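You operate a simulated robot arm through the tools that you are given. There is no shell and no other tool. Be economical: measure what you need, move in short steps, check, and stop when the job is done.

The job below is to be done with a simulated robot arm. You get a single attempt, and the scene is never put back.

Task
Open the fixture case and move its black board to the yellow tray.
Fine: free both screws with the orange driver, driver back in its holder, lid on the blue mat.

The check looks at the end state, three seconds after you hand in, the way a careful person would. Anything else that was tipped, shoved, dropped, spilled or broken makes it a failure. Lids that push on must go on centred and level and be pressed home; caps that screw on are set level and turned clockwise until they are tight.

Robot
A 6-joint arm with a two-finger parallel gripper, fixed in place. Base frame: the origin is at the foot of the arm, x ahead of it, y to its left, z up; the work surface is at about z = 75. Units: cm, rad, N and s.
With the tool pointing down near the work surface it reaches from about 18 to 64 cm from the base axis. Its first joint turns from -1.152 to 1.152 rad. Payload 2.7 kg.
Tool frame: the origin (TCP) lies between the finger pads and is the grasp point; the fingertips stand 2.3 cm ahead of it; z points along the fingers, y is the line along which they close. The gripper opens to 9.4 cm. The fingers are 3.8 cm wide and 1 cm thick; the gripper's body (5.4 by 9.6 cm) begins 3.9 cm behind the TCP.
Orientation is that of the tool frame in the base frame, as a unit quaternion [w, x, y, z]. With the fingers straight down and closing along the base's y, the tool's x points along the base's -x, its y along +y and its z along -z.

Tools
- The arm moves only by the tool step_arm. Its argument "series" is a list that holds one entry, the list of rows, each a list of 7 numbers: the turn, a rotation vector about the tool's x, y, z in rad, then the shift along the tool's x, y, z in cm, then the finger opening in cm, from 0 to 9.4. In form: [[[ax, ay, az, tx, ty, tz, gripper], ...]]. A call has 1 to 12 rows; each row is the pose to reach, as a shift and turn from the pose commanded when the call began, along the tool's axes at that moment. Each row takes 0.2 s and may step no farther than 5 cm and 0.15 rad from the row before; otherwise, or with a gripper value out of range, the whole call is refused. A pose out of reach is approached as far as the arm can. The call stops where the force on the tool passes 40 N (or 10 N more than at its start, if that is more) or the arm is blocked; 0.2 s more then pass. Each finger travels about 4.5 cm/s and halts on what it meets, pressing with about 23 N; the grip force reading is that of the motor and also rises with nothing between the fingers. The clock runs only during rows and for 0.2 s after the last one: add rows that repeat a pose to give the fingers time. It gives the time, the measured TCP pose, the force on the tool (base axes), the opening and the grip force at its end, in the units of the frame above (readings bear some noise), with the torque about the TCP (base axes, N m) and any sound that the robot's microphone picked up.
- Cameras (640 x 400 px; columns grow to the right, rows downward): "scene" is fixed at [9.45, -45.53, 139.84]; the picture's right is [0.51, -0.86, 0.00], its down [-0.54, -0.32, -0.78] and it looks along [0.67, 0.40, -0.63] (base axes); focal length 312 px, centre (320, 200). "wrist" rides on the gripper at [8.7, 1.6, -7.4] in the tool frame; the picture's right is [-0.18, 0.98, 0.00], its down [-0.58, -0.11, -0.81] and it looks along [-0.79, -0.15, 0.59] (tool axes); focal length 243 px, centre (320, 200). There is no depth. A picture from a camera that has moved, and an enlarged one, comes with that camera's place and axes in the base frame and with its lens.
- capture(camera): a new picture of that camera. It takes no simulated time.
- inspect(camera, box): a new picture of the part [left, top, right, bottom] of that camera's present view, enlarged. It takes no simulated time.
- hand_in(): hands the job in; it is judged then, once.

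Work in short steps. Places have to be worked out from the pictures, the camera data and where the tool is seen: move nearer, look again, correct. Check each grasp and each placing, and mend what went wrong. You have 120 turns and 76 pictures in all, those below and enlarged ones among them. Open the gripper and draw the arm clear of the work before you hand the job in, unless the task says otherwise; then end with one line.

The tools are called after "Call:" as name(argument=value, ...) on one line, values as JSON. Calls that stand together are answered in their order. step_arm: Moves the arm, as the interface text tells. Its arguments: {"type":"object","properties":{"series":{"type":"array"}},"required":["series"]} The other tools are called the same way: capture (camera) takes a picture; inspect (camera, box) takes an enlarged picture of a part of a camera's view; hand_in () hands the job in.

At the start:

```text
time: 0.0
eef_pos: [37.35, -8.12, 113.59]
tool_rot: [0.0, 0.0, 1.0, 0.0]
force: [-0.3, -0.2, -1.3]
moment: [-0.05, -0.01, 0.01]
gripper_width: 9.43
gripper_force: 0.0
```

scene: 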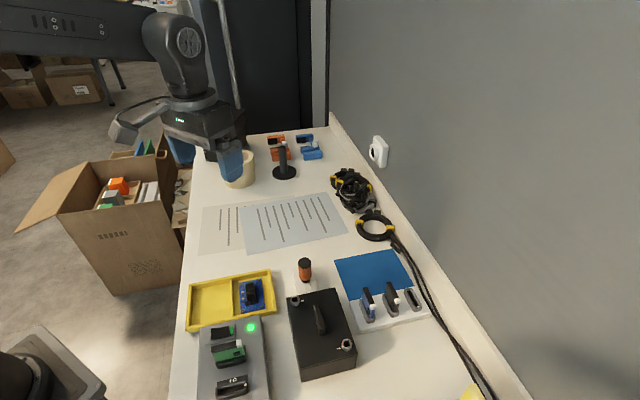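
wrist: 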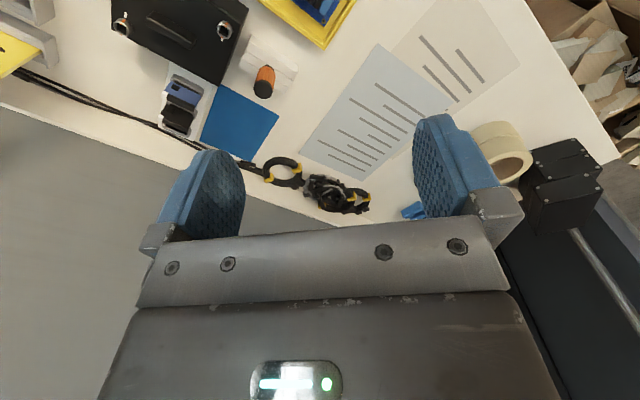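

I'll begin by enlarging the work area to identify the case, screws, driver and trays.

Call:
inspect(camera="scene", box=[270, 240, 430, 390])

Call:
inspect(camera="scene", box=[170, 250, 300, 400])

Call:
inspect(camera="wrist", box=[90, 0, 350, 160])

```text
2.67 times, centred on (350, 315) of scene
camera zoom: at [9.45, -45.53, 139.84], right [0.51, -0.86, 0.0], down [-0.54, -0.32, -0.78], along [0.67, 0.4, -0.63], focal length 833 px, centre (240, -107)
```

zoom: 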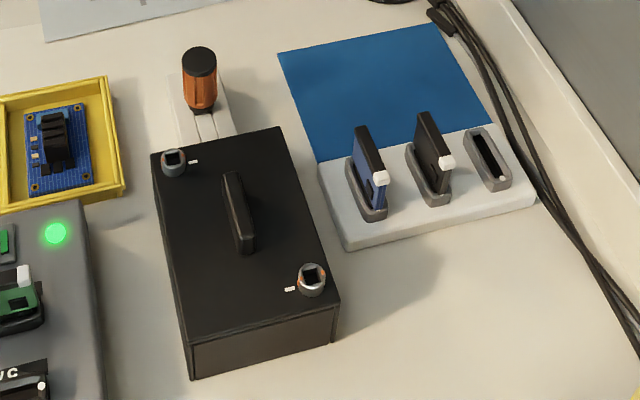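

```text
2.67 times, centred on (235, 325) of scene
camera zoom: at [9.45, -45.53, 139.84], right [0.51, -0.86, 0.0], down [-0.54, -0.32, -0.78], along [0.67, 0.4, -0.63], focal length 833 px, centre (547, -133)
```

zoom: 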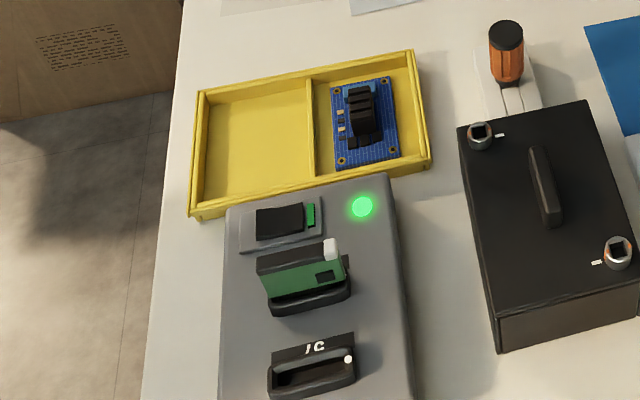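

```text
2.46 times, centred on (220, 80) of wrist
camera zoom: at [28.66, -6.29, 121.21], right [0.18, 0.98, 0.0], down [0.58, -0.11, 0.81], along [0.79, -0.15, -0.59], focal length 597 px, centre (566, 495)
```

zoom: 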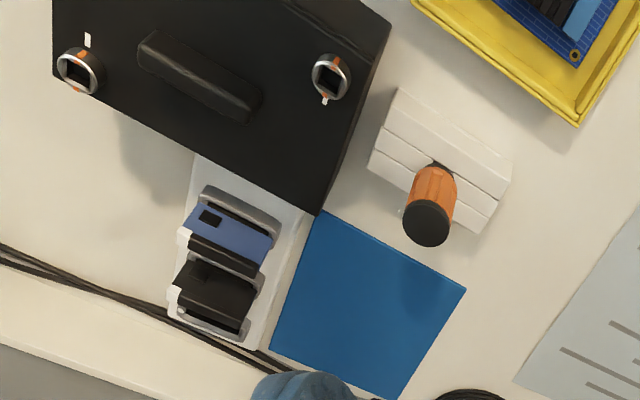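

Triangulating gives the driver cap near (47.1,-18.8,84.6), and the screws near (39.0,-21.6,82.5) and (36.4,-35.3,82.4). I'll move above the driver for a closer look.

Call:
step_arm(series=[[[0, 0, 0, -1.9, -2.2, 2.7, 9.4], [0, 0, 0, -3.8, -4.4, 5.4, 9.4], [0, 0, 0, -5.7, -6.6, 8.1, 9.4], [0, 0, 0, -7.6, -8.8, 10.8, 9.4], [0, 0, 0, -9.6, -10.9, 13.6, 9.4], [0, 0, 0, -9.6, -10.9, 13.6, 9.4]]])

Call:
capture(camera="wrist")

```text
time: 1.4
eef_pos: [47.05, -18.94, 99.99]
tool_rot: [0.001, 0.001, 1.0, 0.0]
force: [-0.8, 0.6, 0.5]
moment: [0.0, 0.02, -0.04]
gripper_width: 9.39
gripper_force: 0.0
```

```text
70 pictures are left
camera wrist: at [38.28, -17.2, 107.67], right [0.18, 0.98, 0.0], down [0.58, -0.11, 0.81], along [0.79, -0.15, -0.59], focal length 243 px, centre (320, 200)
```

wrist: 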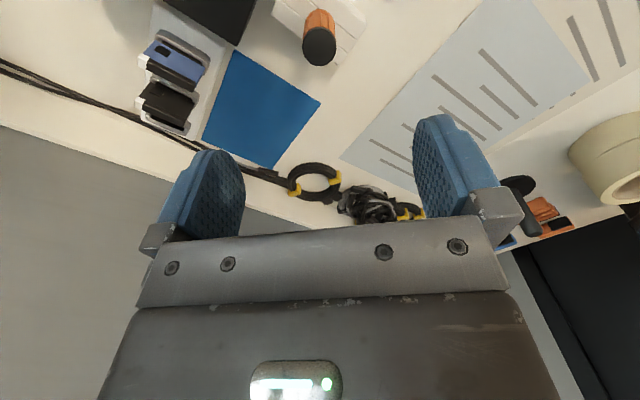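

The driver's cap is confirmed under the TCP. I'll enlarge both views to see the handle's length and the holder's height.

Call:
inspect(camera="wrist", box=[260, 0, 380, 75])

Call:
inspect(camera="scene", box=[280, 250, 330, 300])

Call:
inspect(camera="scene", box=[280, 285, 360, 355])

```text
5.33 times, centred on (320, 38) of wrist
camera zoom: at [38.28, -17.2, 107.67], right [0.18, 0.98, 0.0], down [0.58, -0.11, 0.81], along [0.79, -0.15, -0.59], focal length 1294 px, centre (320, 1067)
```

zoom: 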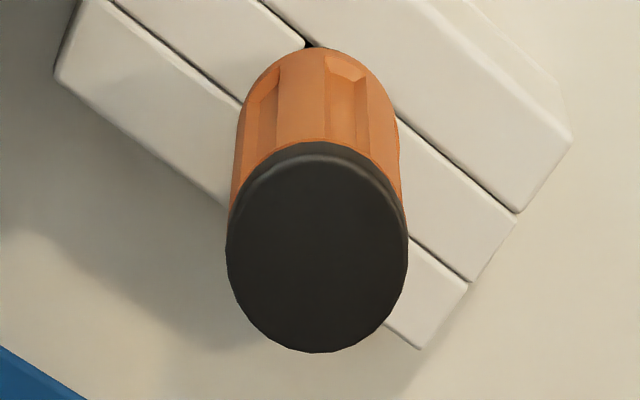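

```text
8.00 times, centred on (305, 275) of scene
camera zoom: at [9.45, -45.53, 139.84], right [0.51, -0.86, 0.0], down [-0.54, -0.32, -0.78], along [0.67, 0.4, -0.63], focal length 2500 px, centre (440, -400)
```

zoom: 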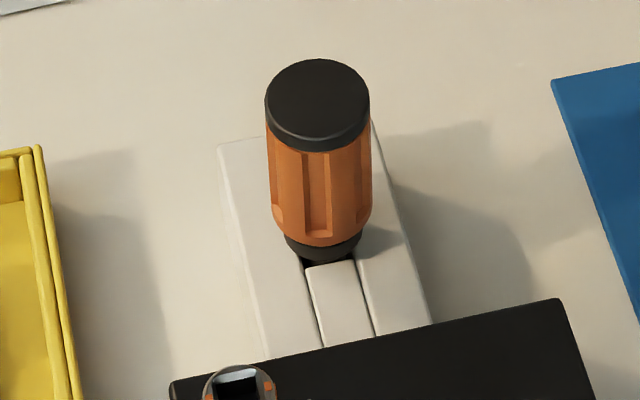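

```text
5.71 times, centred on (320, 320) of scene
camera zoom: at [9.45, -45.53, 139.84], right [0.51, -0.86, 0.0], down [-0.54, -0.32, -0.78], along [0.67, 0.4, -0.63], focal length 1785 px, centre (320, -486)
```

zoom: 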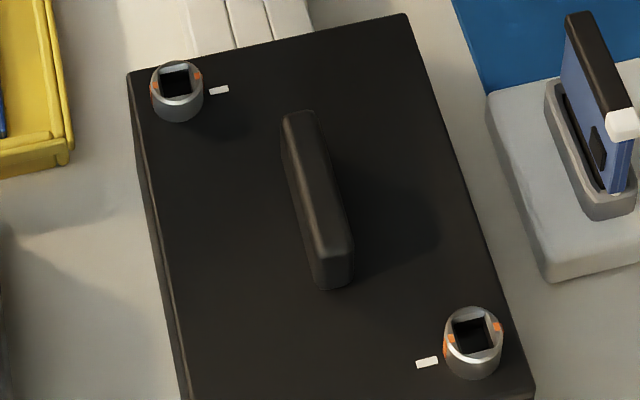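

The driver stands upright: cap top about 84.9, holder top about 77.6, diameter about 3 cm. I'll yaw the gripper 45° to match the holder/case axes, narrow the opening, and descend to just above the cap.

Call:
step_arm(series=[[[0, 0, 0.14, 0, 0.05, 2, 8], [0, 0, 0.28, 0, 0.1, 4, 7], [0, 0, 0.42, 0, 0.15, 6, 6], [0, 0, 0.56, 0, 0.15, 8, 5], [0, 0, 0.7, 0, 0.15, 9, 5], [0, 0, 0.785, 0, 0.15, 10, 5], [0, 0, 0.785, 0, 0.15, 10, 5]]])

Call:
capture(camera="wrist")

Call:
inspect(camera="scene", box=[250, 220, 350, 300])

```text
time: 3.0
eef_pos: [46.89, -18.6, 90.13]
tool_rot: [0.0, 0.382, 0.924, 0.0]
force: [0.3, -0.3, 1.2]
moment: [-0.01, -0.01, 0.0]
gripper_width: 5.0
gripper_force: 0.0
```

```text
66 pictures are left
camera wrist: at [41.91, -11.22, 97.62], right [0.83, 0.56, 0.0], down [0.33, -0.49, 0.81], along [0.46, -0.67, -0.59], focal length 243 px, centre (320, 200)
```

wrist: 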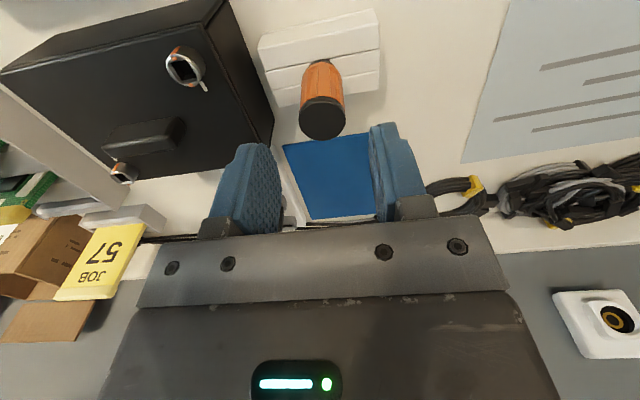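

```text
5.00 times, centred on (300, 260) of scene
camera zoom: at [9.45, -45.53, 139.84], right [0.51, -0.86, 0.0], down [-0.54, -0.32, -0.78], along [0.67, 0.4, -0.63], focal length 1562 px, centre (420, -100)
```

zoom: 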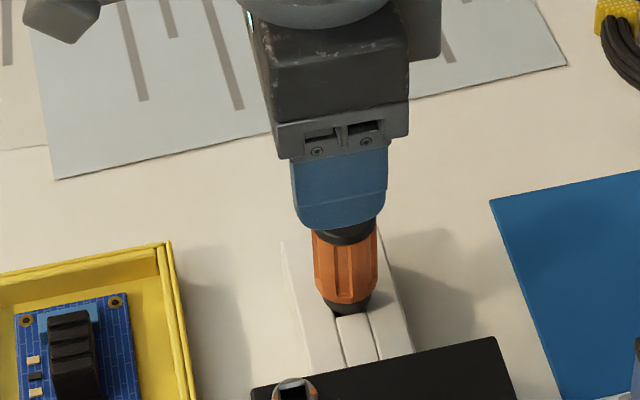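

The gripper is aligned over the driver. I'll descend to handle height in steps, then close.

Call:
step_arm(series=[[[0, 0, 0, -0.2, 0.05, 3, 5], [0, 0, 0, -0.2, 0.05, 6, 5], [0, 0, 0, -0.2, 0.05, 7.5, 5], [0, 0, 0, -0.2, 0.05, 8.3, 5], [0, 0, 0, -0.2, 0.05, 8.3, 5]]])

Call:
inspect(camera="scene", box=[260, 230, 350, 300])

```text
time: 4.2
eef_pos: [47.1, -18.92, 81.78]
tool_rot: [0.0, 0.383, 0.924, 0.0]
force: [0.0, 0.0, -0.6]
moment: [0.01, -0.04, 0.01]
gripper_width: 5.02
gripper_force: 0.1
```

```text
5.71 times, centred on (305, 265) of scene
camera zoom: at [9.45, -45.53, 139.84], right [0.51, -0.86, 0.0], down [-0.54, -0.32, -0.78], along [0.67, 0.4, -0.63], focal length 1785 px, centre (406, -171)
```

zoom: 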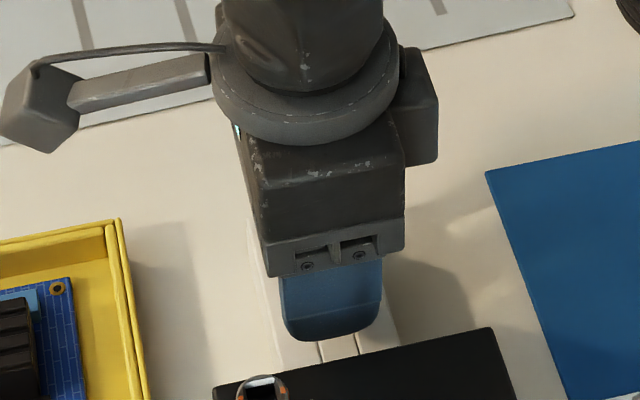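

No contact, and the fingers straddle the handle. I'll close on it now.

Call:
step_arm(series=[[[0, 0, 0, 0, 0, 0, 3.5], [0, 0, 0, 0, 0, 0, 2.5], [0, 0, 0, 0, 0, 0, 2.2], [0, 0, 0, 0, 0, 0, 2.2]]])

```text
time: 5.2
eef_pos: [47.17, -18.99, 81.91]
tool_rot: [0.0, 0.383, 0.924, -0.001]
force: [0.9, 1.4, 0.5]
moment: [0.04, -0.03, 0.0]
gripper_width: 2.91
gripper_force: 23.0
```

The handle is gripped (2.91 cm, 23 N). I'll lift it straight up and look at the tip.

Call:
step_arm(series=[[[0, 0, 0, 0, 0, -1, 2.2], [0, 0, 0, 0, 0, -3, 2.2], [0, 0, 0, 0, 0, -6, 2.2], [0, 0, 0, 0, 0, -9, 2.2], [0, 0, 0, 0, 0, -12, 2.2], [0, 0, 0, 0, 0, -12, 2.2]]])

Call:
inspect(camera="scene", box=[250, 180, 350, 300])

Call:
capture(camera="wrist")

```text
time: 6.6
eef_pos: [47.13, -18.88, 93.86]
tool_rot: [0.0, 0.383, 0.924, 0.0]
force: [-0.3, 0.4, -0.3]
moment: [0.02, 0.0, -0.03]
gripper_width: 2.91
gripper_force: 22.4
```

```text
3.33 times, centred on (300, 240) of scene
camera zoom: at [9.45, -45.53, 139.84], right [0.51, -0.86, 0.0], down [-0.54, -0.32, -0.78], along [0.67, 0.4, -0.63], focal length 1042 px, centre (387, 67)
```

zoom: 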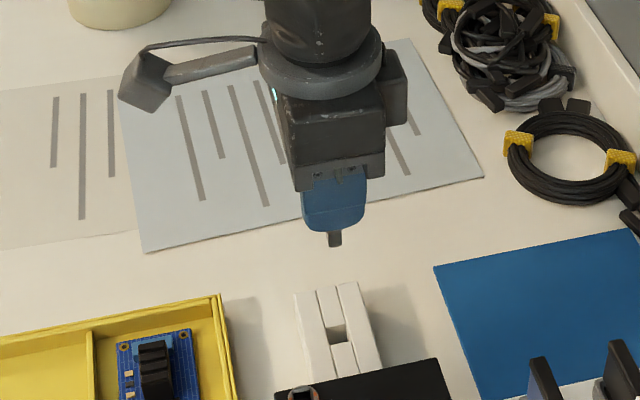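

```text
62 pictures are left
camera wrist: at [42.22, -11.45, 101.38], right [0.82, 0.57, 0.0], down [0.33, -0.49, 0.81], along [0.46, -0.67, -0.59], focal length 243 px, centre (320, 200)
```

wrist: 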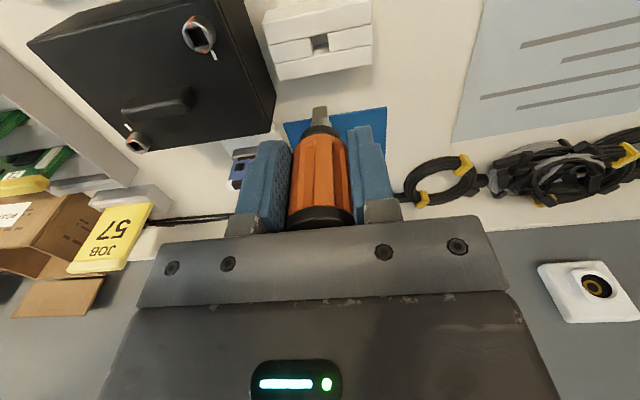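

The driver is lifted. I'll enlarge the tip, the screws and the holder hole for their orientation.

Call:
inspect(camera="wrist", box=[280, 90, 360, 140])

Call:
inspect(camera="wrist", box=[110, 0, 270, 160])

Call:
inspect(camera="wrist", box=[260, 0, 380, 80])

```text
8.00 times, centred on (320, 115) of wrist
camera zoom: at [42.22, -11.45, 101.38], right [0.82, 0.57, 0.0], down [0.33, -0.49, 0.81], along [0.46, -0.67, -0.59], focal length 1941 px, centre (320, 880)
```

zoom: 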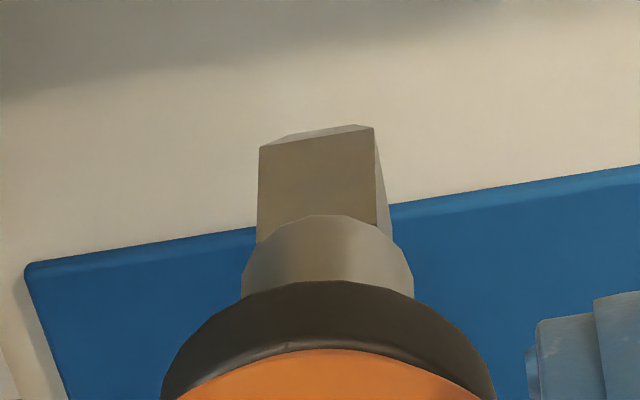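

```text
2.50 times, centred on (190, 80) of wrist
camera zoom: at [42.22, -11.45, 101.38], right [0.82, 0.57, 0.0], down [0.33, -0.49, 0.81], along [0.46, -0.67, -0.59], focal length 606 px, centre (645, 500)
```

zoom: 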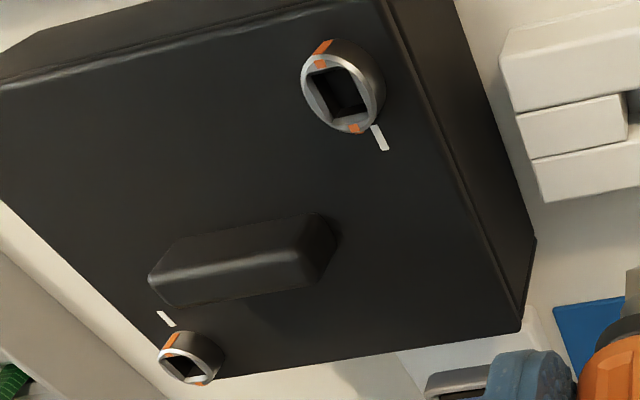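

```text
5.00 times, centred on (320, 40) of wrist
camera zoom: at [42.22, -11.45, 101.38], right [0.82, 0.57, 0.0], down [0.33, -0.49, 0.81], along [0.46, -0.67, -0.59], focal length 1213 px, centre (320, 1000)
```

zoom: 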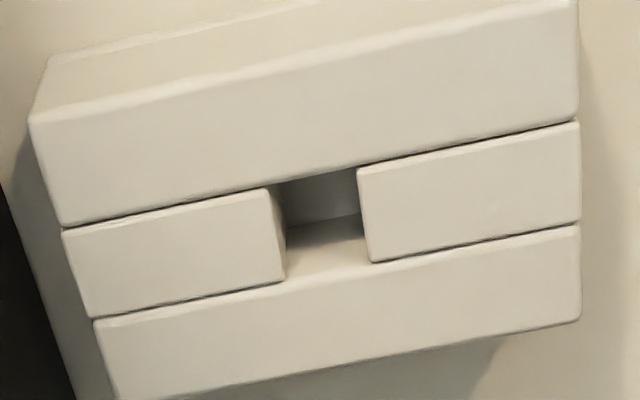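

The tip is a square aligned with the gripper's axes, about 6.2 cm below the TCP. I'll move above screw A at the same height to see the socket from near overhead.

Call:
step_arm(series=[[[0, 0, 0, 1.3, -2.5, 0, 2.2], [0, 0, 0, 2.6, -5.1, 0, 2.2], [0, 0, 0, 3.8, -7.6, 0, 2.2], [0, 0, 0, 3.8, -7.6, 0, 2.2]]])

Call:
inspect(camera="wrist", box=[280, 30, 360, 140])

Call:
inspect(camera="scene", box=[270, 240, 350, 320])

```text
time: 7.6
eef_pos: [39.13, -21.56, 93.83]
tool_rot: [0.001, 0.382, 0.924, 0.0]
force: [-1.2, 0.0, -1.1]
moment: [0.02, -0.02, -0.07]
gripper_width: 2.9
gripper_force: 23.2
```

```text
3.64 times, centred on (320, 85) of wrist
camera zoom: at [34.04, -14.18, 101.39], right [0.82, 0.57, 0.0], down [0.33, -0.49, 0.81], along [0.46, -0.67, -0.59], focal length 882 px, centre (320, 618)
```

zoom: 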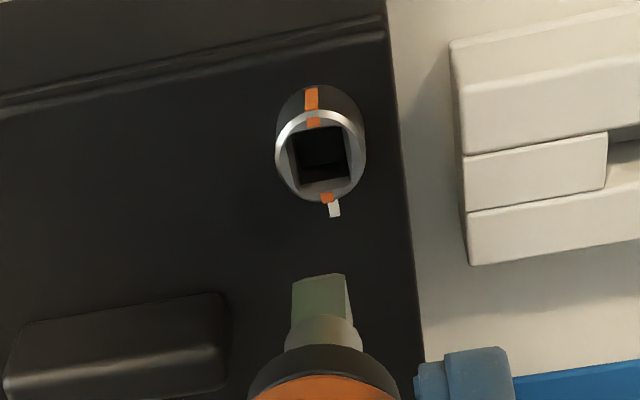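

```text
5.00 times, centred on (310, 280) of scene
camera zoom: at [9.45, -45.53, 139.84], right [0.51, -0.86, 0.0], down [-0.54, -0.32, -0.78], along [0.67, 0.4, -0.63], focal length 1562 px, centre (370, -200)
```

zoom: 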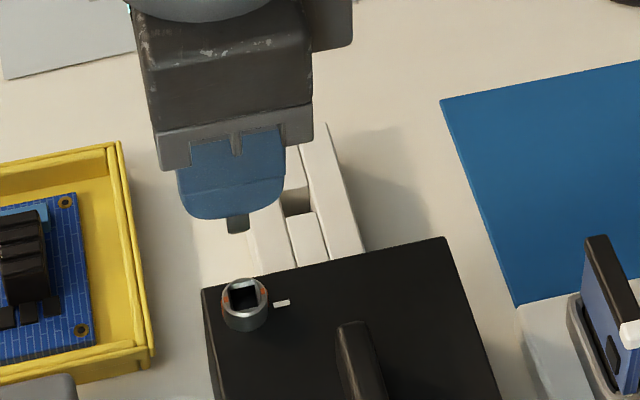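

Socket A and the tip are both aligned with the case axes; the socket is at about (39.25,-21.62), top z 82.75. I'll descend until the tip is about 0.8 cm above and re-check.

Call:
step_arm(series=[[[0, 0, 0, -0.1, 0.04, 2, 2.2], [0, 0, 0, -0.13, 0.04, 4, 2.2], [0, 0, 0, -0.13, 0.04, 4, 2.2]]])

Call:
inspect(camera="wrist", box=[285, 60, 355, 130])

Call:
inspect(camera="scene", box=[280, 270, 320, 310])

```text
time: 8.4
eef_pos: [39.14, -21.7, 89.75]
tool_rot: [-0.001, 0.383, 0.924, 0.0]
force: [0.1, -1.4, -0.3]
moment: [0.02, 0.03, -0.01]
gripper_width: 2.95
gripper_force: 23.0
```

```text
5.71 times, centred on (320, 95) of wrist
camera zoom: at [34.12, -14.2, 97.31], right [0.82, 0.57, 0.0], down [0.33, -0.49, 0.81], along [0.46, -0.67, -0.59], focal length 1386 px, centre (320, 800)
```

zoom: 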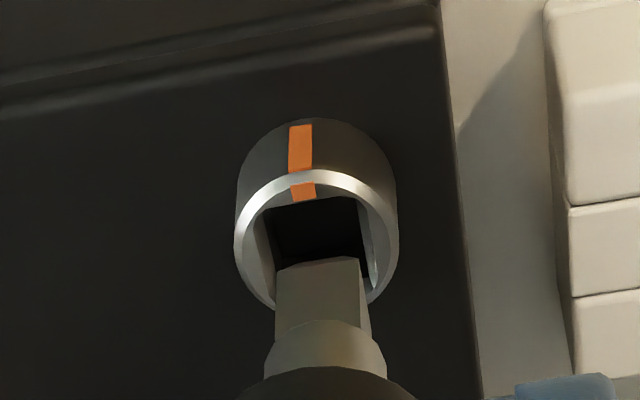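

```text
10.00 times, centred on (300, 290) of scene
camera zoom: at [9.45, -45.53, 139.84], right [0.51, -0.86, 0.0], down [-0.54, -0.32, -0.78], along [0.67, 0.4, -0.63], focal length 3124 px, centre (520, -700)
```

zoom: 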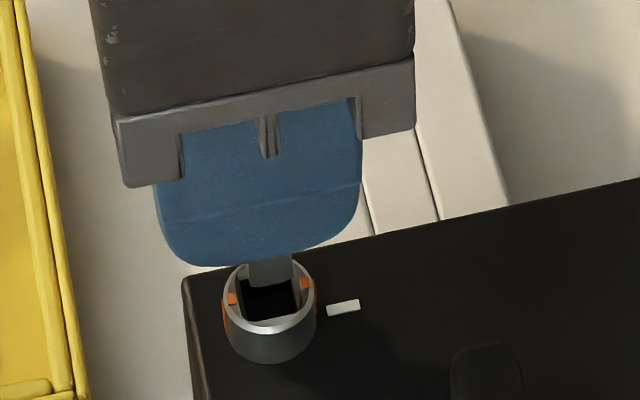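

Tip and socket line up within about 1 mm in both views. I'll lower gently and watch the force.

Call:
step_arm(series=[[[0, 0, 0, 0, 0, 0.4, 2.2], [0, 0, 0, 0, 0, 0.8, 2.2], [0, 0, 0, 0, 0, 1.1, 2.2], [0, 0, 0, 0, 0, 1.4, 2.2], [0, 0, 0, 0, 0, 1.4, 2.2]]])

Call:
inspect(camera="scene", box=[280, 270, 320, 310])

```text
time: 9.6
eef_pos: [39.05, -21.67, 88.4]
tool_rot: [0.0, 0.382, 0.924, 0.0]
force: [-3.0, 5.1, 10.2]
moment: [0.32, 0.07, 0.0]
gripper_width: 2.93
gripper_force: 22.8
```

```text
10.00 times, centred on (300, 290) of scene
camera zoom: at [9.43, -45.51, 139.84], right [0.51, -0.86, 0.0], down [-0.54, -0.32, -0.78], along [0.67, 0.4, -0.63], focal length 3124 px, centre (520, -700)
```

zoom: 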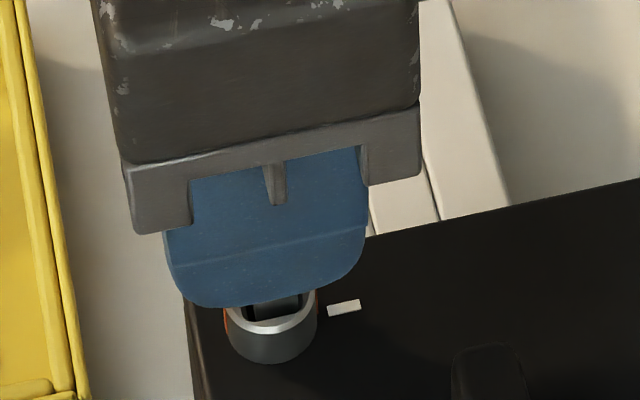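

The tip is meeting the socket edge (10 N up, about 6 N toward tool +x). I'll ease it that way and keep lowering.

Call:
step_arm(series=[[[0, 0, 0, 0.08, 0, 0, 2.2], [0, 0, 0, 0.15, 0, 0, 2.2], [0, 0, 0, 0.15, 0, 0.2, 2.2], [0, 0, 0, 0.15, 0, 0.4, 2.2], [0, 0, 0, 0.15, 0, 0.4, 2.2]]])

Call:
inspect(camera="wrist", box=[285, 60, 355, 130])

```text
time: 10.8
eef_pos: [38.99, -21.59, 88.0]
tool_rot: [0.002, 0.381, 0.924, 0.0]
force: [1.6, -2.5, 17.0]
moment: [-0.35, -0.06, -0.01]
gripper_width: 2.92
gripper_force: 23.2
```

```text
5.71 times, centred on (320, 95) of wrist
camera zoom: at [34.08, -14.2, 95.49], right [0.82, 0.57, 0.0], down [0.33, -0.49, 0.81], along [0.46, -0.67, -0.59], focal length 1386 px, centre (320, 800)
```

zoom: 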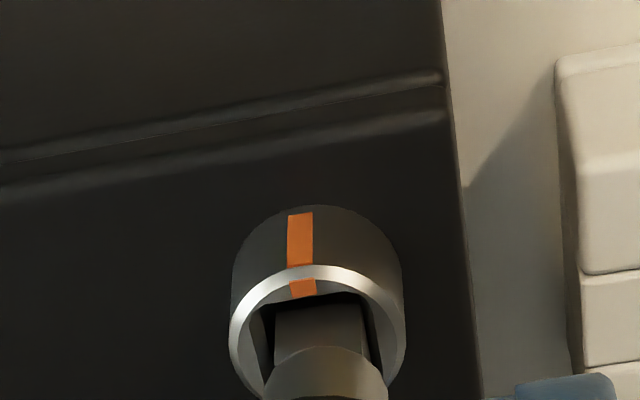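

The tip is inside the socket, pushed down with about 17 N. I'll turn counter-clockwise (seen from above) in small steps and watch torque.

Call:
step_arm(series=[[[0, 0, -0.1, 0, 0, 0, 2.2], [0, 0, -0.2, 0, 0, 0, 2.2], [0, 0, -0.3, 0, 0, 0, 2.2], [0, 0, -0.4, 0, 0, 0, 2.2], [0, 0, -0.4, 0, 0, 0, 2.2]]])

Call:
inspect(camera="wrist", box=[285, 60, 355, 130])

```text
time: 12.0
eef_pos: [38.93, -21.6, 87.91]
tool_rot: [0.0, 0.191, 0.982, 0.0]
force: [-4.2, -15.2, 10.8]
moment: [-0.81, 0.22, -0.03]
gripper_width: 2.93
gripper_force: 23.1
```

```text
5.71 times, centred on (320, 95) of wrist
camera zoom: at [31.59, -16.7, 95.48], right [0.54, 0.84, 0.0], down [0.5, -0.32, 0.81], along [0.68, -0.43, -0.59], focal length 1386 px, centre (320, 800)
```

zoom: 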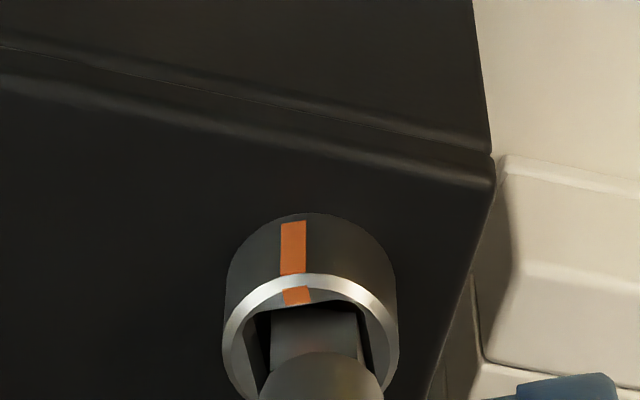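

The screw turned with the driver. A sideways force of about 15 N built up along tool -y, so I'll relieve it and continue turning.

Call:
step_arm(series=[[[0, 0, 0, 0, -0.1, 0, 2.2], [0, 0, 0, 0, -0.2, 0, 2.2], [0, 0, -0.1, 0, -0.2, 0, 2.2], [0, 0, -0.2, 0, -0.2, 0, 2.2], [0, 0, -0.3, 0, -0.2, 0, 2.2], [0, 0, -0.3, 0, -0.2, 0, 2.2]]])

```text
time: 13.4
eef_pos: [38.95, -21.71, 87.92]
tool_rot: [0.0, 0.042, 0.999, 0.0]
force: [-5.5, -5.8, 7.2]
moment: [-0.28, 0.29, -0.01]
gripper_width: 2.91
gripper_force: 22.8
```

Forces are smaller. I'll ease a little more and continue to about a quarter turn.

Call:
step_arm(series=[[[0, 0, -0.1, 0.05, -0.07, 0, 2.2], [0, 0, -0.2, 0.07, -0.07, 0, 2.2], [0, 0, -0.3, 0.07, -0.07, 0, 2.2], [0, 0, -0.4, 0.07, -0.07, 0, 2.2], [0, 0, -0.5, 0.07, -0.07, 0, 2.2], [0, 0, -0.5, 0.07, -0.07, 0, 2.2]]])

Call:
capture(camera="wrist")

```text
time: 14.8
eef_pos: [38.9, -21.89, 87.99]
tool_rot: [0.001, -0.207, 0.978, -0.001]
force: [2.0, -9.4, -1.8]
moment: [-0.49, -0.08, -0.06]
gripper_width: 2.91
gripper_force: 23.3
```

```text
51 pictures are left
camera wrist: at [30.38, -23.72, 95.51], right [-0.23, 0.97, 0.0], down [0.57, 0.14, 0.81], along [0.79, 0.18, -0.59], focal length 243 px, centre (320, 200)
```

wrist: 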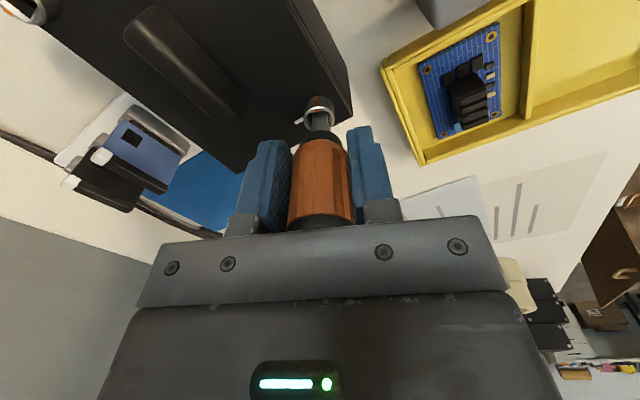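

Total turn is about 1.2 rad and the screw is following. I'll continue with a small lateral ease.

Call:
step_arm(series=[[[0, 0, -0.1, 0, -0.1, 0, 2.2], [0, 0, -0.2, 0, -0.1, 0, 2.2], [0, 0, -0.3, 0, -0.1, 0, 2.2], [0, 0, -0.37, 0, -0.1, 0, 2.2], [0, 0, -0.37, 0, -0.1, 0, 2.2]]])

Call:
inspect(camera="wrist", box=[270, 50, 370, 140])

Call:
inspect(camera="scene", box=[270, 270, 360, 380])

```text
time: 16.0
eef_pos: [39.14, -21.85, 87.92]
tool_rot: [0.0, -0.383, 0.924, 0.0]
force: [1.8, -14.6, -3.3]
moment: [-0.81, -0.1, -0.07]
gripper_width: 2.94
gripper_force: 22.9
```

```text
4.44 times, centred on (320, 95) of wrist
camera zoom: at [31.71, -26.72, 95.52], right [-0.57, 0.82, 0.0], down [0.49, 0.34, 0.81], along [0.67, 0.46, -0.59], focal length 1078 px, centre (320, 667)
```

zoom: 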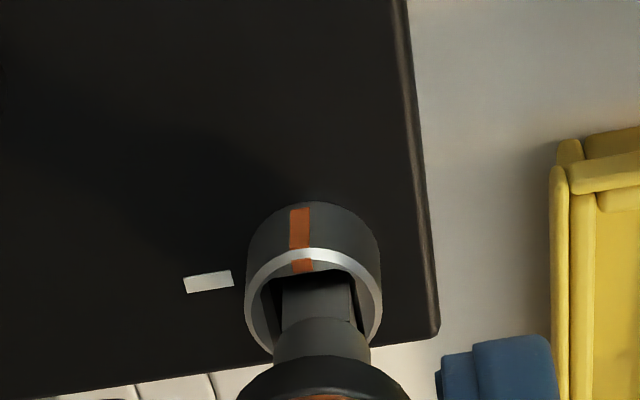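

```text
3.64 times, centred on (315, 325) of scene
camera zoom: at [9.46, -45.56, 139.82], right [0.51, -0.86, 0.0], down [-0.54, -0.32, -0.78], along [0.67, 0.4, -0.63], focal length 1136 px, centre (338, -254)
```

zoom: 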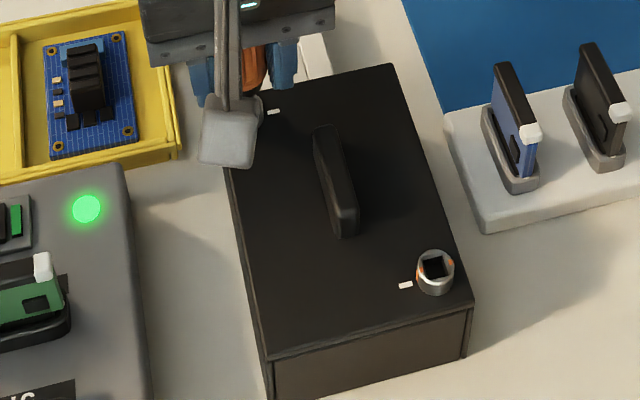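

The screw is turned a quarter turn with no click reported. I'll ease the lateral load and turn a bit further to see whether it hits a stop.

Call:
step_arm(series=[[[0, 0, 0, 0.1, -0.12, 0, 2.2], [0, 0, -0.1, 0.12, -0.14, 0, 2.2], [0, 0, -0.2, 0.12, -0.14, 0, 2.2], [0, 0, -0.3, 0.12, -0.14, 0, 2.2], [0, 0, -0.3, 0.12, -0.14, 0, 2.2]]])

Call:
inspect(camera="wrist", box=[270, 50, 370, 140])

```text
time: 17.2
eef_pos: [39.1, -22.1, 87.92]
tool_rot: [0.001, -0.517, 0.856, -0.001]
force: [4.8, -3.7, 1.5]
moment: [-0.23, -0.27, -0.13]
gripper_width: 2.94
gripper_force: 22.9
```

```text
4.44 times, centred on (320, 95) of wrist
camera zoom: at [33.59, -28.83, 95.5], right [-0.78, 0.62, 0.0], down [0.37, 0.46, 0.81], along [0.5, 0.63, -0.59], focal length 1078 px, centre (320, 667)
```

zoom: 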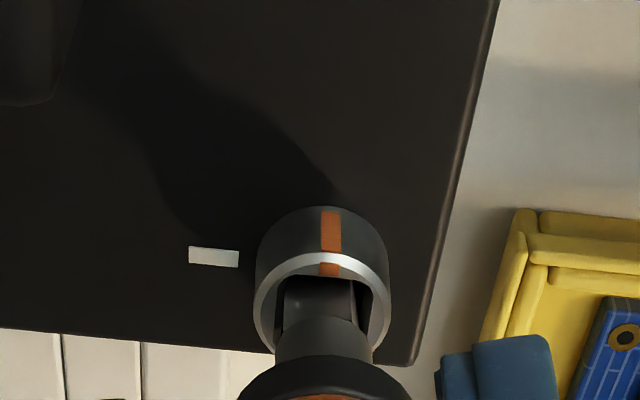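

The mark stopped following the gripper, so the screw has reached its stop at about 90° and should be free. I'll turn back the slack and lift out straight.

Call:
step_arm(series=[[[0, 0, 0.12, 0, 0, 0, 2.2], [0, 0, 0.22, 0, 0, 0, 2.2], [0, 0, 0.22, 0, 0, -0.5, 2.2], [0, 0, 0.22, 0, 0, -1, 2.2], [0, 0, 0.22, 0, 0, -2, 2.2], [0, 0, 0.22, 0, 0, -4, 2.2], [0, 0, 0.22, 0, 0, -6, 2.2], [0, 0, 0.22, 0, 0, -6, 2.2]]])

Call:
inspect(camera="wrist", box=[260, 20, 380, 160])

Call:
inspect(camera="scene", box=[270, 240, 370, 390])

```text
time: 19.0
eef_pos: [38.91, -22.14, 94.06]
tool_rot: [0.0, -0.42, 0.908, -0.001]
force: [0.6, 0.7, -0.2]
moment: [-0.03, -0.03, -0.03]
gripper_width: 2.91
gripper_force: 23.3
```

```text
2.86 times, centred on (320, 90) of wrist
camera zoom: at [32.14, -27.48, 101.64], right [-0.63, 0.78, 0.0], down [0.46, 0.37, 0.81], along [0.63, 0.51, -0.59], focal length 693 px, centre (320, 514)
```

zoom: 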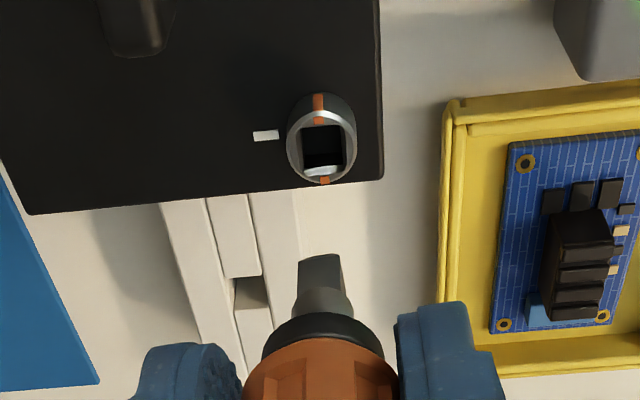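

```text
2.67 times, centred on (320, 315) of scene
camera zoom: at [9.45, -45.53, 139.84], right [0.51, -0.86, 0.0], down [-0.54, -0.32, -0.78], along [0.67, 0.4, -0.63], focal length 833 px, centre (320, -107)
```

zoom: 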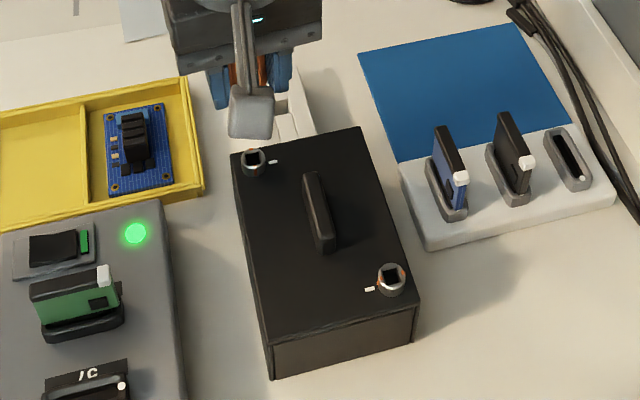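

Screw A is turned 90° (mark perpendicular to the white line). I'll go to above screw B while turning the gripper back to the start yaw.

Call:
step_arm(series=[[[0, 0, 0.138, 0.97, -0.55, 0, 2.2], [0, 0, 0.276, 1.94, -1.1, 0, 2.2], [0, 0, 0.414, 2.92, -1.66, 0, 2.2], [0, 0, 0.552, 3.9, -2.2, 0, 2.2], [0, 0, 0.69, 4.87, -2.77, 0, 2.2], [0, 0, 0.828, 5.84, -3.32, 0, 2.2], [0, 0, 0.966, 6.8, -3.87, 0, 2.2], [0, 0, 1.104, 7.8, -4.43, 0, 2.2], [0, 0, 1.242, 8.76, -4.98, 0, 2.2], [0, 0, 1.38, 9.7, -5.5, 0, 2.2], [0, 0, 1.518, 10.7, -6.1, 0, 2.2], [0, 0, 1.652, 11.68, -6.64, 0, 2.2]]])

Call:
inspect(camera="wrist", box=[280, 30, 360, 130])

Call:
inspect(camera="scene", box=[300, 270, 380, 370])

```text
time: 21.6
eef_pos: [36.53, -35.16, 94.03]
tool_rot: [0.001, 0.384, 0.923, 0.0]
force: [0.0, 0.2, -0.2]
moment: [0.01, 0.0, 0.03]
gripper_width: 2.93
gripper_force: 22.7
```

```text
4.00 times, centred on (320, 80) of wrist
camera zoom: at [31.55, -27.81, 101.52], right [0.83, 0.56, 0.0], down [0.33, -0.49, 0.81], along [0.45, -0.67, -0.59], focal length 970 px, centre (320, 680)
```

zoom: 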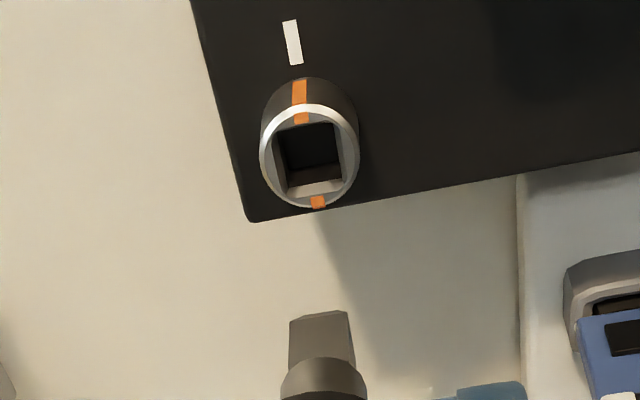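

```text
4.00 times, centred on (340, 320) of scene
camera zoom: at [9.45, -45.53, 139.84], right [0.51, -0.86, 0.0], down [-0.54, -0.32, -0.78], along [0.67, 0.4, -0.63], focal length 1250 px, centre (240, -280)
```

zoom: 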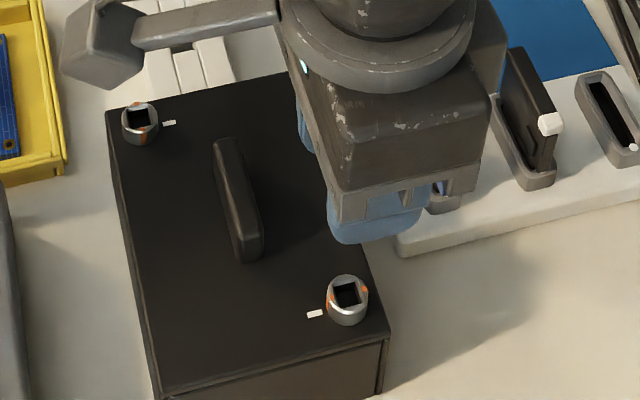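

Screw B's ring is near (36.35,-35.2); applying the TCP-to-socket offsets seen at A, I aim for about (36.15,-35.1). I'll descend to just above and re-check.

Call:
step_arm(series=[[[0, 0, 0, 0.15, -0.12, 2, 2.2], [0, 0, 0, 0.28, -0.22, 4.2, 2.2], [0, 0, 0, 0.28, -0.22, 4.2, 2.2]]])

Call:
inspect(camera="wrist", box=[285, 60, 355, 130])

Call:
inspect(camera="scene", box=[325, 310, 375, 360])

```text
time: 22.4
eef_pos: [36.15, -35.29, 89.8]
tool_rot: [0.001, 0.383, 0.924, -0.001]
force: [0.6, -0.6, -0.9]
moment: [-0.01, 0.0, 0.01]
gripper_width: 2.91
gripper_force: 22.8
```

```text
5.71 times, centred on (320, 95) of wrist
camera zoom: at [31.16, -27.82, 97.32], right [0.83, 0.56, 0.0], down [0.33, -0.49, 0.81], along [0.46, -0.67, -0.59], focal length 1386 px, centre (320, 800)
```

zoom: 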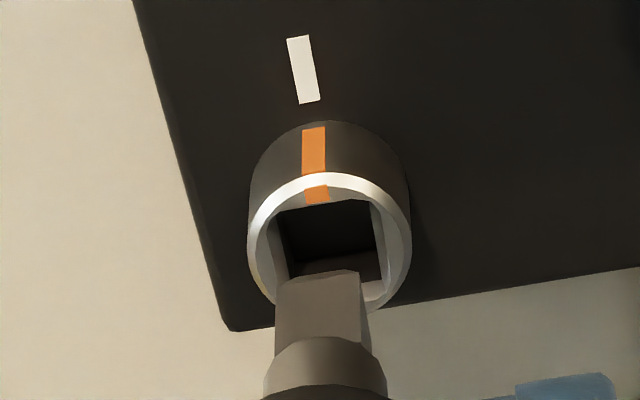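

```text
8.00 times, centred on (350, 335) of scene
camera zoom: at [9.45, -45.53, 139.84], right [0.51, -0.86, 0.0], down [-0.54, -0.32, -0.78], along [0.67, 0.4, -0.63], focal length 2500 px, centre (80, -880)
```

zoom: 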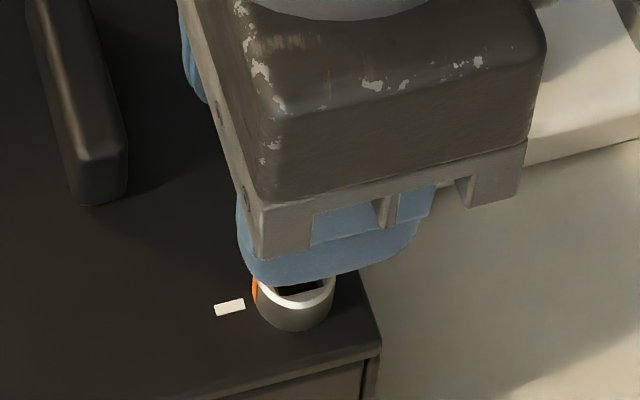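

Compared with the A alignment, the tool must go about 0.14 along +y and 0.2 along +x. I'll apply that and lower gently.

Call:
step_arm(series=[[[0, 0, 0, 0.2, 0.14, 0, 2.2], [0, 0, 0, 0.2, 0.14, 0.4, 2.2], [0, 0, 0, 0.2, 0.14, 0.8, 2.2], [0, 0, 0, 0.2, 0.14, 1.1, 2.2], [0, 0, 0, 0.2, 0.14, 1.4, 2.2], [0, 0, 0, 0.2, 0.14, 1.4, 2.2]]])

Call:
inspect(camera="wrist", box=[285, 60, 355, 130])

```text
time: 23.8
eef_pos: [36.24, -35.0, 88.48]
tool_rot: [0.003, 0.384, 0.923, -0.002]
force: [2.5, -6.5, 5.1]
moment: [-0.36, -0.09, 0.04]
gripper_width: 2.93
gripper_force: 22.7
```

```text
5.71 times, centred on (320, 95) of wrist
camera zoom: at [31.16, -27.6, 95.98], right [0.83, 0.56, 0.0], down [0.33, -0.49, 0.81], along [0.46, -0.67, -0.59], focal length 1386 px, centre (320, 800)
```

zoom: 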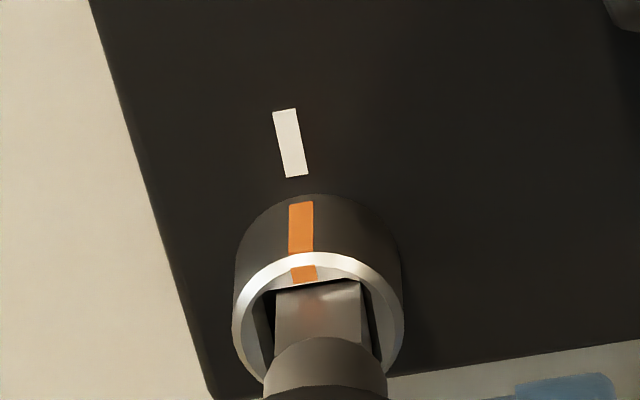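

The tip is in the socket, touching its near wall. I'll ease back 0.1 and lower another 0.4.

Call:
step_arm(series=[[[0, 0, 0, -0.1, 0, 0, 2.2], [0, 0, 0, -0.12, 0, 0.2, 2.2], [0, 0, 0, -0.12, 0, 0.4, 2.2], [0, 0, 0, -0.12, 0, 0.4, 2.2]]])

```text
time: 24.8
eef_pos: [36.13, -35.1, 87.96]
tool_rot: [0.001, 0.384, 0.924, 0.0]
force: [-0.6, 1.0, 20.1]
moment: [0.19, -0.1, 0.06]
gripper_width: 2.94
gripper_force: 22.3
```

Seated well with little side force. From A I found the driver axis sits about 0.36 cm off the TCP along tool -x, so I'll turn counter-clockwise with that compensation.

Call:
step_arm(series=[[[0, 0, -0.15, 0, -0.057, 0, 2.2], [0, 0, -0.3, -0.017, -0.112, 0, 2.2], [0, 0, -0.45, -0.038, -0.165, 0, 2.2], [0, 0, -0.6, -0.066, -0.215, 0, 2.2], [0, 0, -0.75, -0.102, -0.259, 0, 2.2], [0, 0, -0.75, -0.102, -0.259, 0, 2.2]]])

Call:
inspect(camera="wrist", box=[270, 50, 370, 140])

```text
time: 26.2
eef_pos: [36.02, -35.4, 87.95]
tool_rot: [0.001, 0.018, 1.0, 0.0]
force: [0.0, -2.7, 11.3]
moment: [0.06, -0.02, 0.01]
gripper_width: 2.9
gripper_force: 23.0
```

```text
4.44 times, centred on (320, 95) of wrist
camera zoom: at [27.42, -33.26, 95.49], right [0.22, 0.98, 0.0], down [0.58, -0.13, 0.81], along [0.79, -0.18, -0.59], focal length 1078 px, centre (320, 667)
```

zoom: 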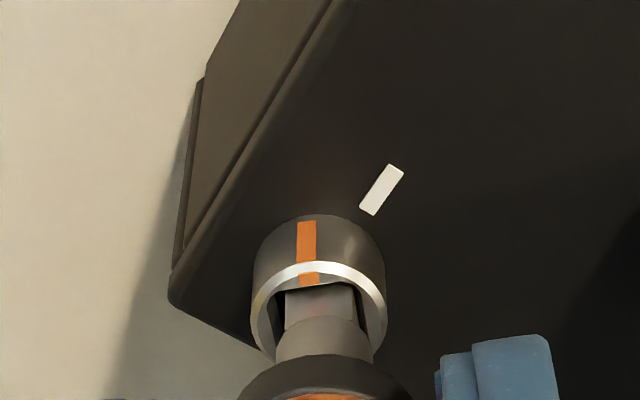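

Turning cleanly with low side force. I'll continue to and slightly past 90°.

Call:
step_arm(series=[[[0, 0, -0.15, 0, -0.057, 0, 2.2], [0, 0, -0.3, -0.017, -0.112, 0, 2.2], [0, 0, -0.45, -0.038, -0.165, 0, 2.2], [0, 0, -0.6, -0.066, -0.215, 0, 2.2], [0, 0, -0.75, -0.102, -0.259, 0, 2.2], [0, 0, -0.87, -0.135, -0.29, 0, 2.2], [0, 0, -0.97, -0.165, -0.313, 0, 2.2], [0, 0, -0.97, -0.165, -0.313, 0, 2.2]]])

Call:
inspect(camera="wrist", box=[270, 50, 370, 140])

```text
time: 28.0
eef_pos: [36.22, -35.62, 87.84]
tool_rot: [0.001, -0.451, 0.893, -0.001]
force: [-0.6, 0.1, -0.7]
moment: [-0.01, 0.0, 0.0]
gripper_width: 2.88
gripper_force: 22.8
```

```text
4.44 times, centred on (320, 95) of wrist
camera zoom: at [29.73, -41.53, 95.44], right [-0.68, 0.73, 0.0], down [0.43, 0.4, 0.81], along [0.59, 0.55, -0.59], focal length 1078 px, centre (320, 667)
```

zoom: 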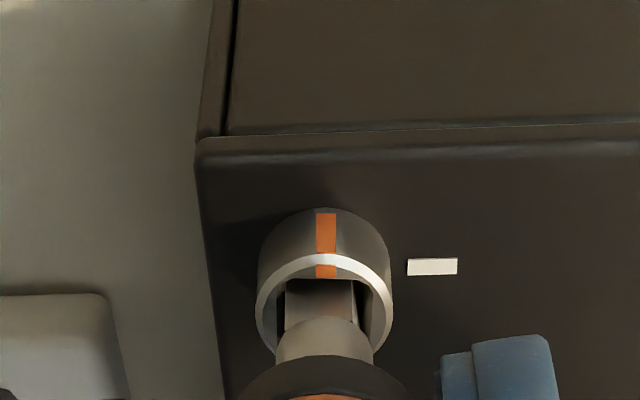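

Screw B is at 90° and at its stop. I'll back the slack slightly and lift out.

Call:
step_arm(series=[[[0, 0, 0.08, 0, 0.03, 0, 2.2], [0, 0, 0.08, 0, 0.03, -0.5, 2.2], [0, 0, 0.08, 0, 0.03, -1, 2.2], [0, 0, 0.08, 0, 0.03, -2, 2.2], [0, 0, 0.08, 0, 0.03, -4, 2.2], [0, 0, 0.08, 0, 0.03, -6, 2.2], [0, 0, 0.08, 0, 0.03, -6, 2.2]]])

Call:
inspect(camera="wrist", box=[250, 20, 390, 140])

```text
time: 29.6
eef_pos: [36.2, -35.69, 94.04]
tool_rot: [0.0, -0.414, 0.91, 0.0]
force: [-0.9, -0.5, -1.0]
moment: [0.01, -0.02, -0.02]
gripper_width: 2.91
gripper_force: 22.6
```

```text
3.33 times, centred on (320, 80) of wrist
camera zoom: at [29.27, -40.98, 101.55], right [-0.62, 0.78, 0.0], down [0.46, 0.37, 0.81], along [0.63, 0.5, -0.59], focal length 809 px, centre (320, 600)
```

zoom: 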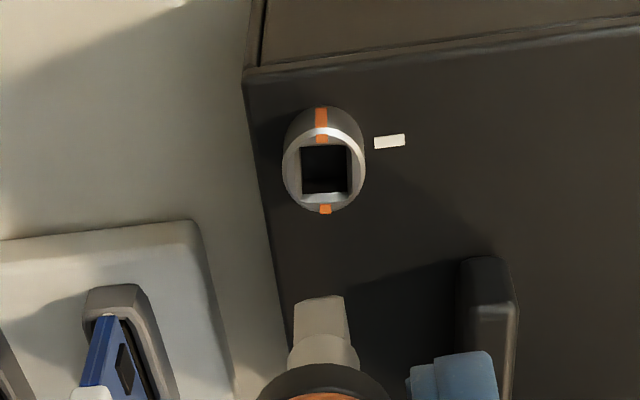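

Both screws are released. I'll carry the driver back to above its holder, turning the gripper back to its grasp yaw.

Call:
step_arm(series=[[[0, 0, 0.1365, -1.65, 0.234, 0, 2.2], [0, 0, 0.273, -3.3, 0.468, 0, 2.2], [0, 0, 0.4095, -4.95, 0.7, 0, 2.2], [0, 0, 0.546, -6.6, 0.937, 0, 2.2], [0, 0, 0.6825, -8.24, 1.17, 0, 2.2], [0, 0, 0.819, -9.89, 1.4, 0, 2.2], [0, 0, 0.9555, -11.54, 1.64, 0, 2.2], [0, 0, 1.092, -13.19, 1.87, 0, 2.2], [0, 0, 1.2285, -14.84, 2.1, 0, 2.2], [0, 0, 1.365, -16.5, 2.34, 0, 2.2], [0, 0, 1.5, -18.13, 2.57, 0, 2.2], [0, 0, 1.638, -19.78, 2.81, 0, 2.2]]])

Call:
step_arm(series=[[[0, 0, 0, 0, 0, 2, 2.2], [0, 0, 0, 0, 0, 5, 2.2], [0, 0, 0, 0, 0, 8, 2.2], [0, 0, 0, 0, 0, 8, 2.2]]])

Call:
inspect(camera="wrist", box=[270, 50, 370, 140])

Call:
inspect(camera="scene", box=[280, 250, 340, 310])

```text
time: 32.2
eef_pos: [47.09, -18.91, 94.13]
tool_rot: [0.001, 0.384, 0.923, 0.001]
force: [-0.7, -0.1, -0.4]
moment: [-0.03, 0.03, -0.02]
gripper_width: 2.92
gripper_force: 23.4
```

```text
time: 33.2
eef_pos: [47.15, -18.94, 85.89]
tool_rot: [0.0, 0.382, 0.924, 0.0]
force: [0.2, -0.4, -1.0]
moment: [-0.01, 0.01, -0.01]
gripper_width: 2.91
gripper_force: 23.1
```

```text
4.44 times, centred on (320, 95) of wrist
camera zoom: at [42.2, -11.53, 93.44], right [0.82, 0.57, 0.0], down [0.33, -0.49, 0.81], along [0.46, -0.67, -0.59], focal length 1078 px, centre (320, 667)
```

zoom: 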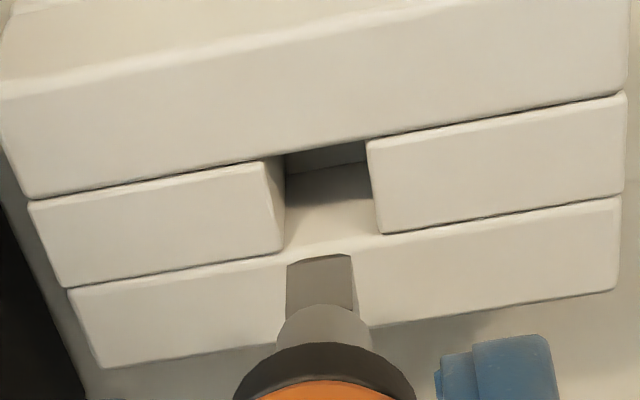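

```text
6.67 times, centred on (310, 280) of scene
camera zoom: at [9.45, -45.53, 139.84], right [0.51, -0.86, 0.0], down [-0.54, -0.32, -0.78], along [0.67, 0.4, -0.63], focal length 2083 px, centre (387, -333)
```

zoom: 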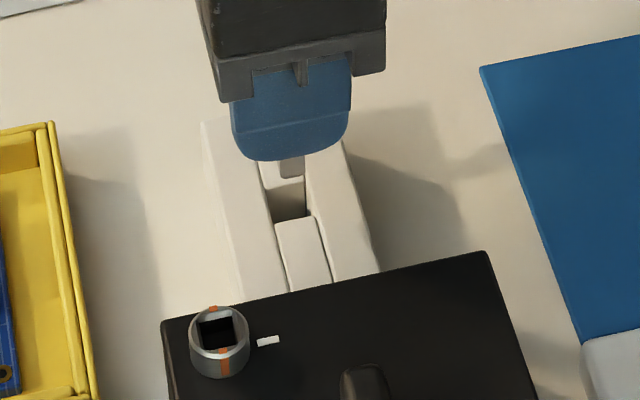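

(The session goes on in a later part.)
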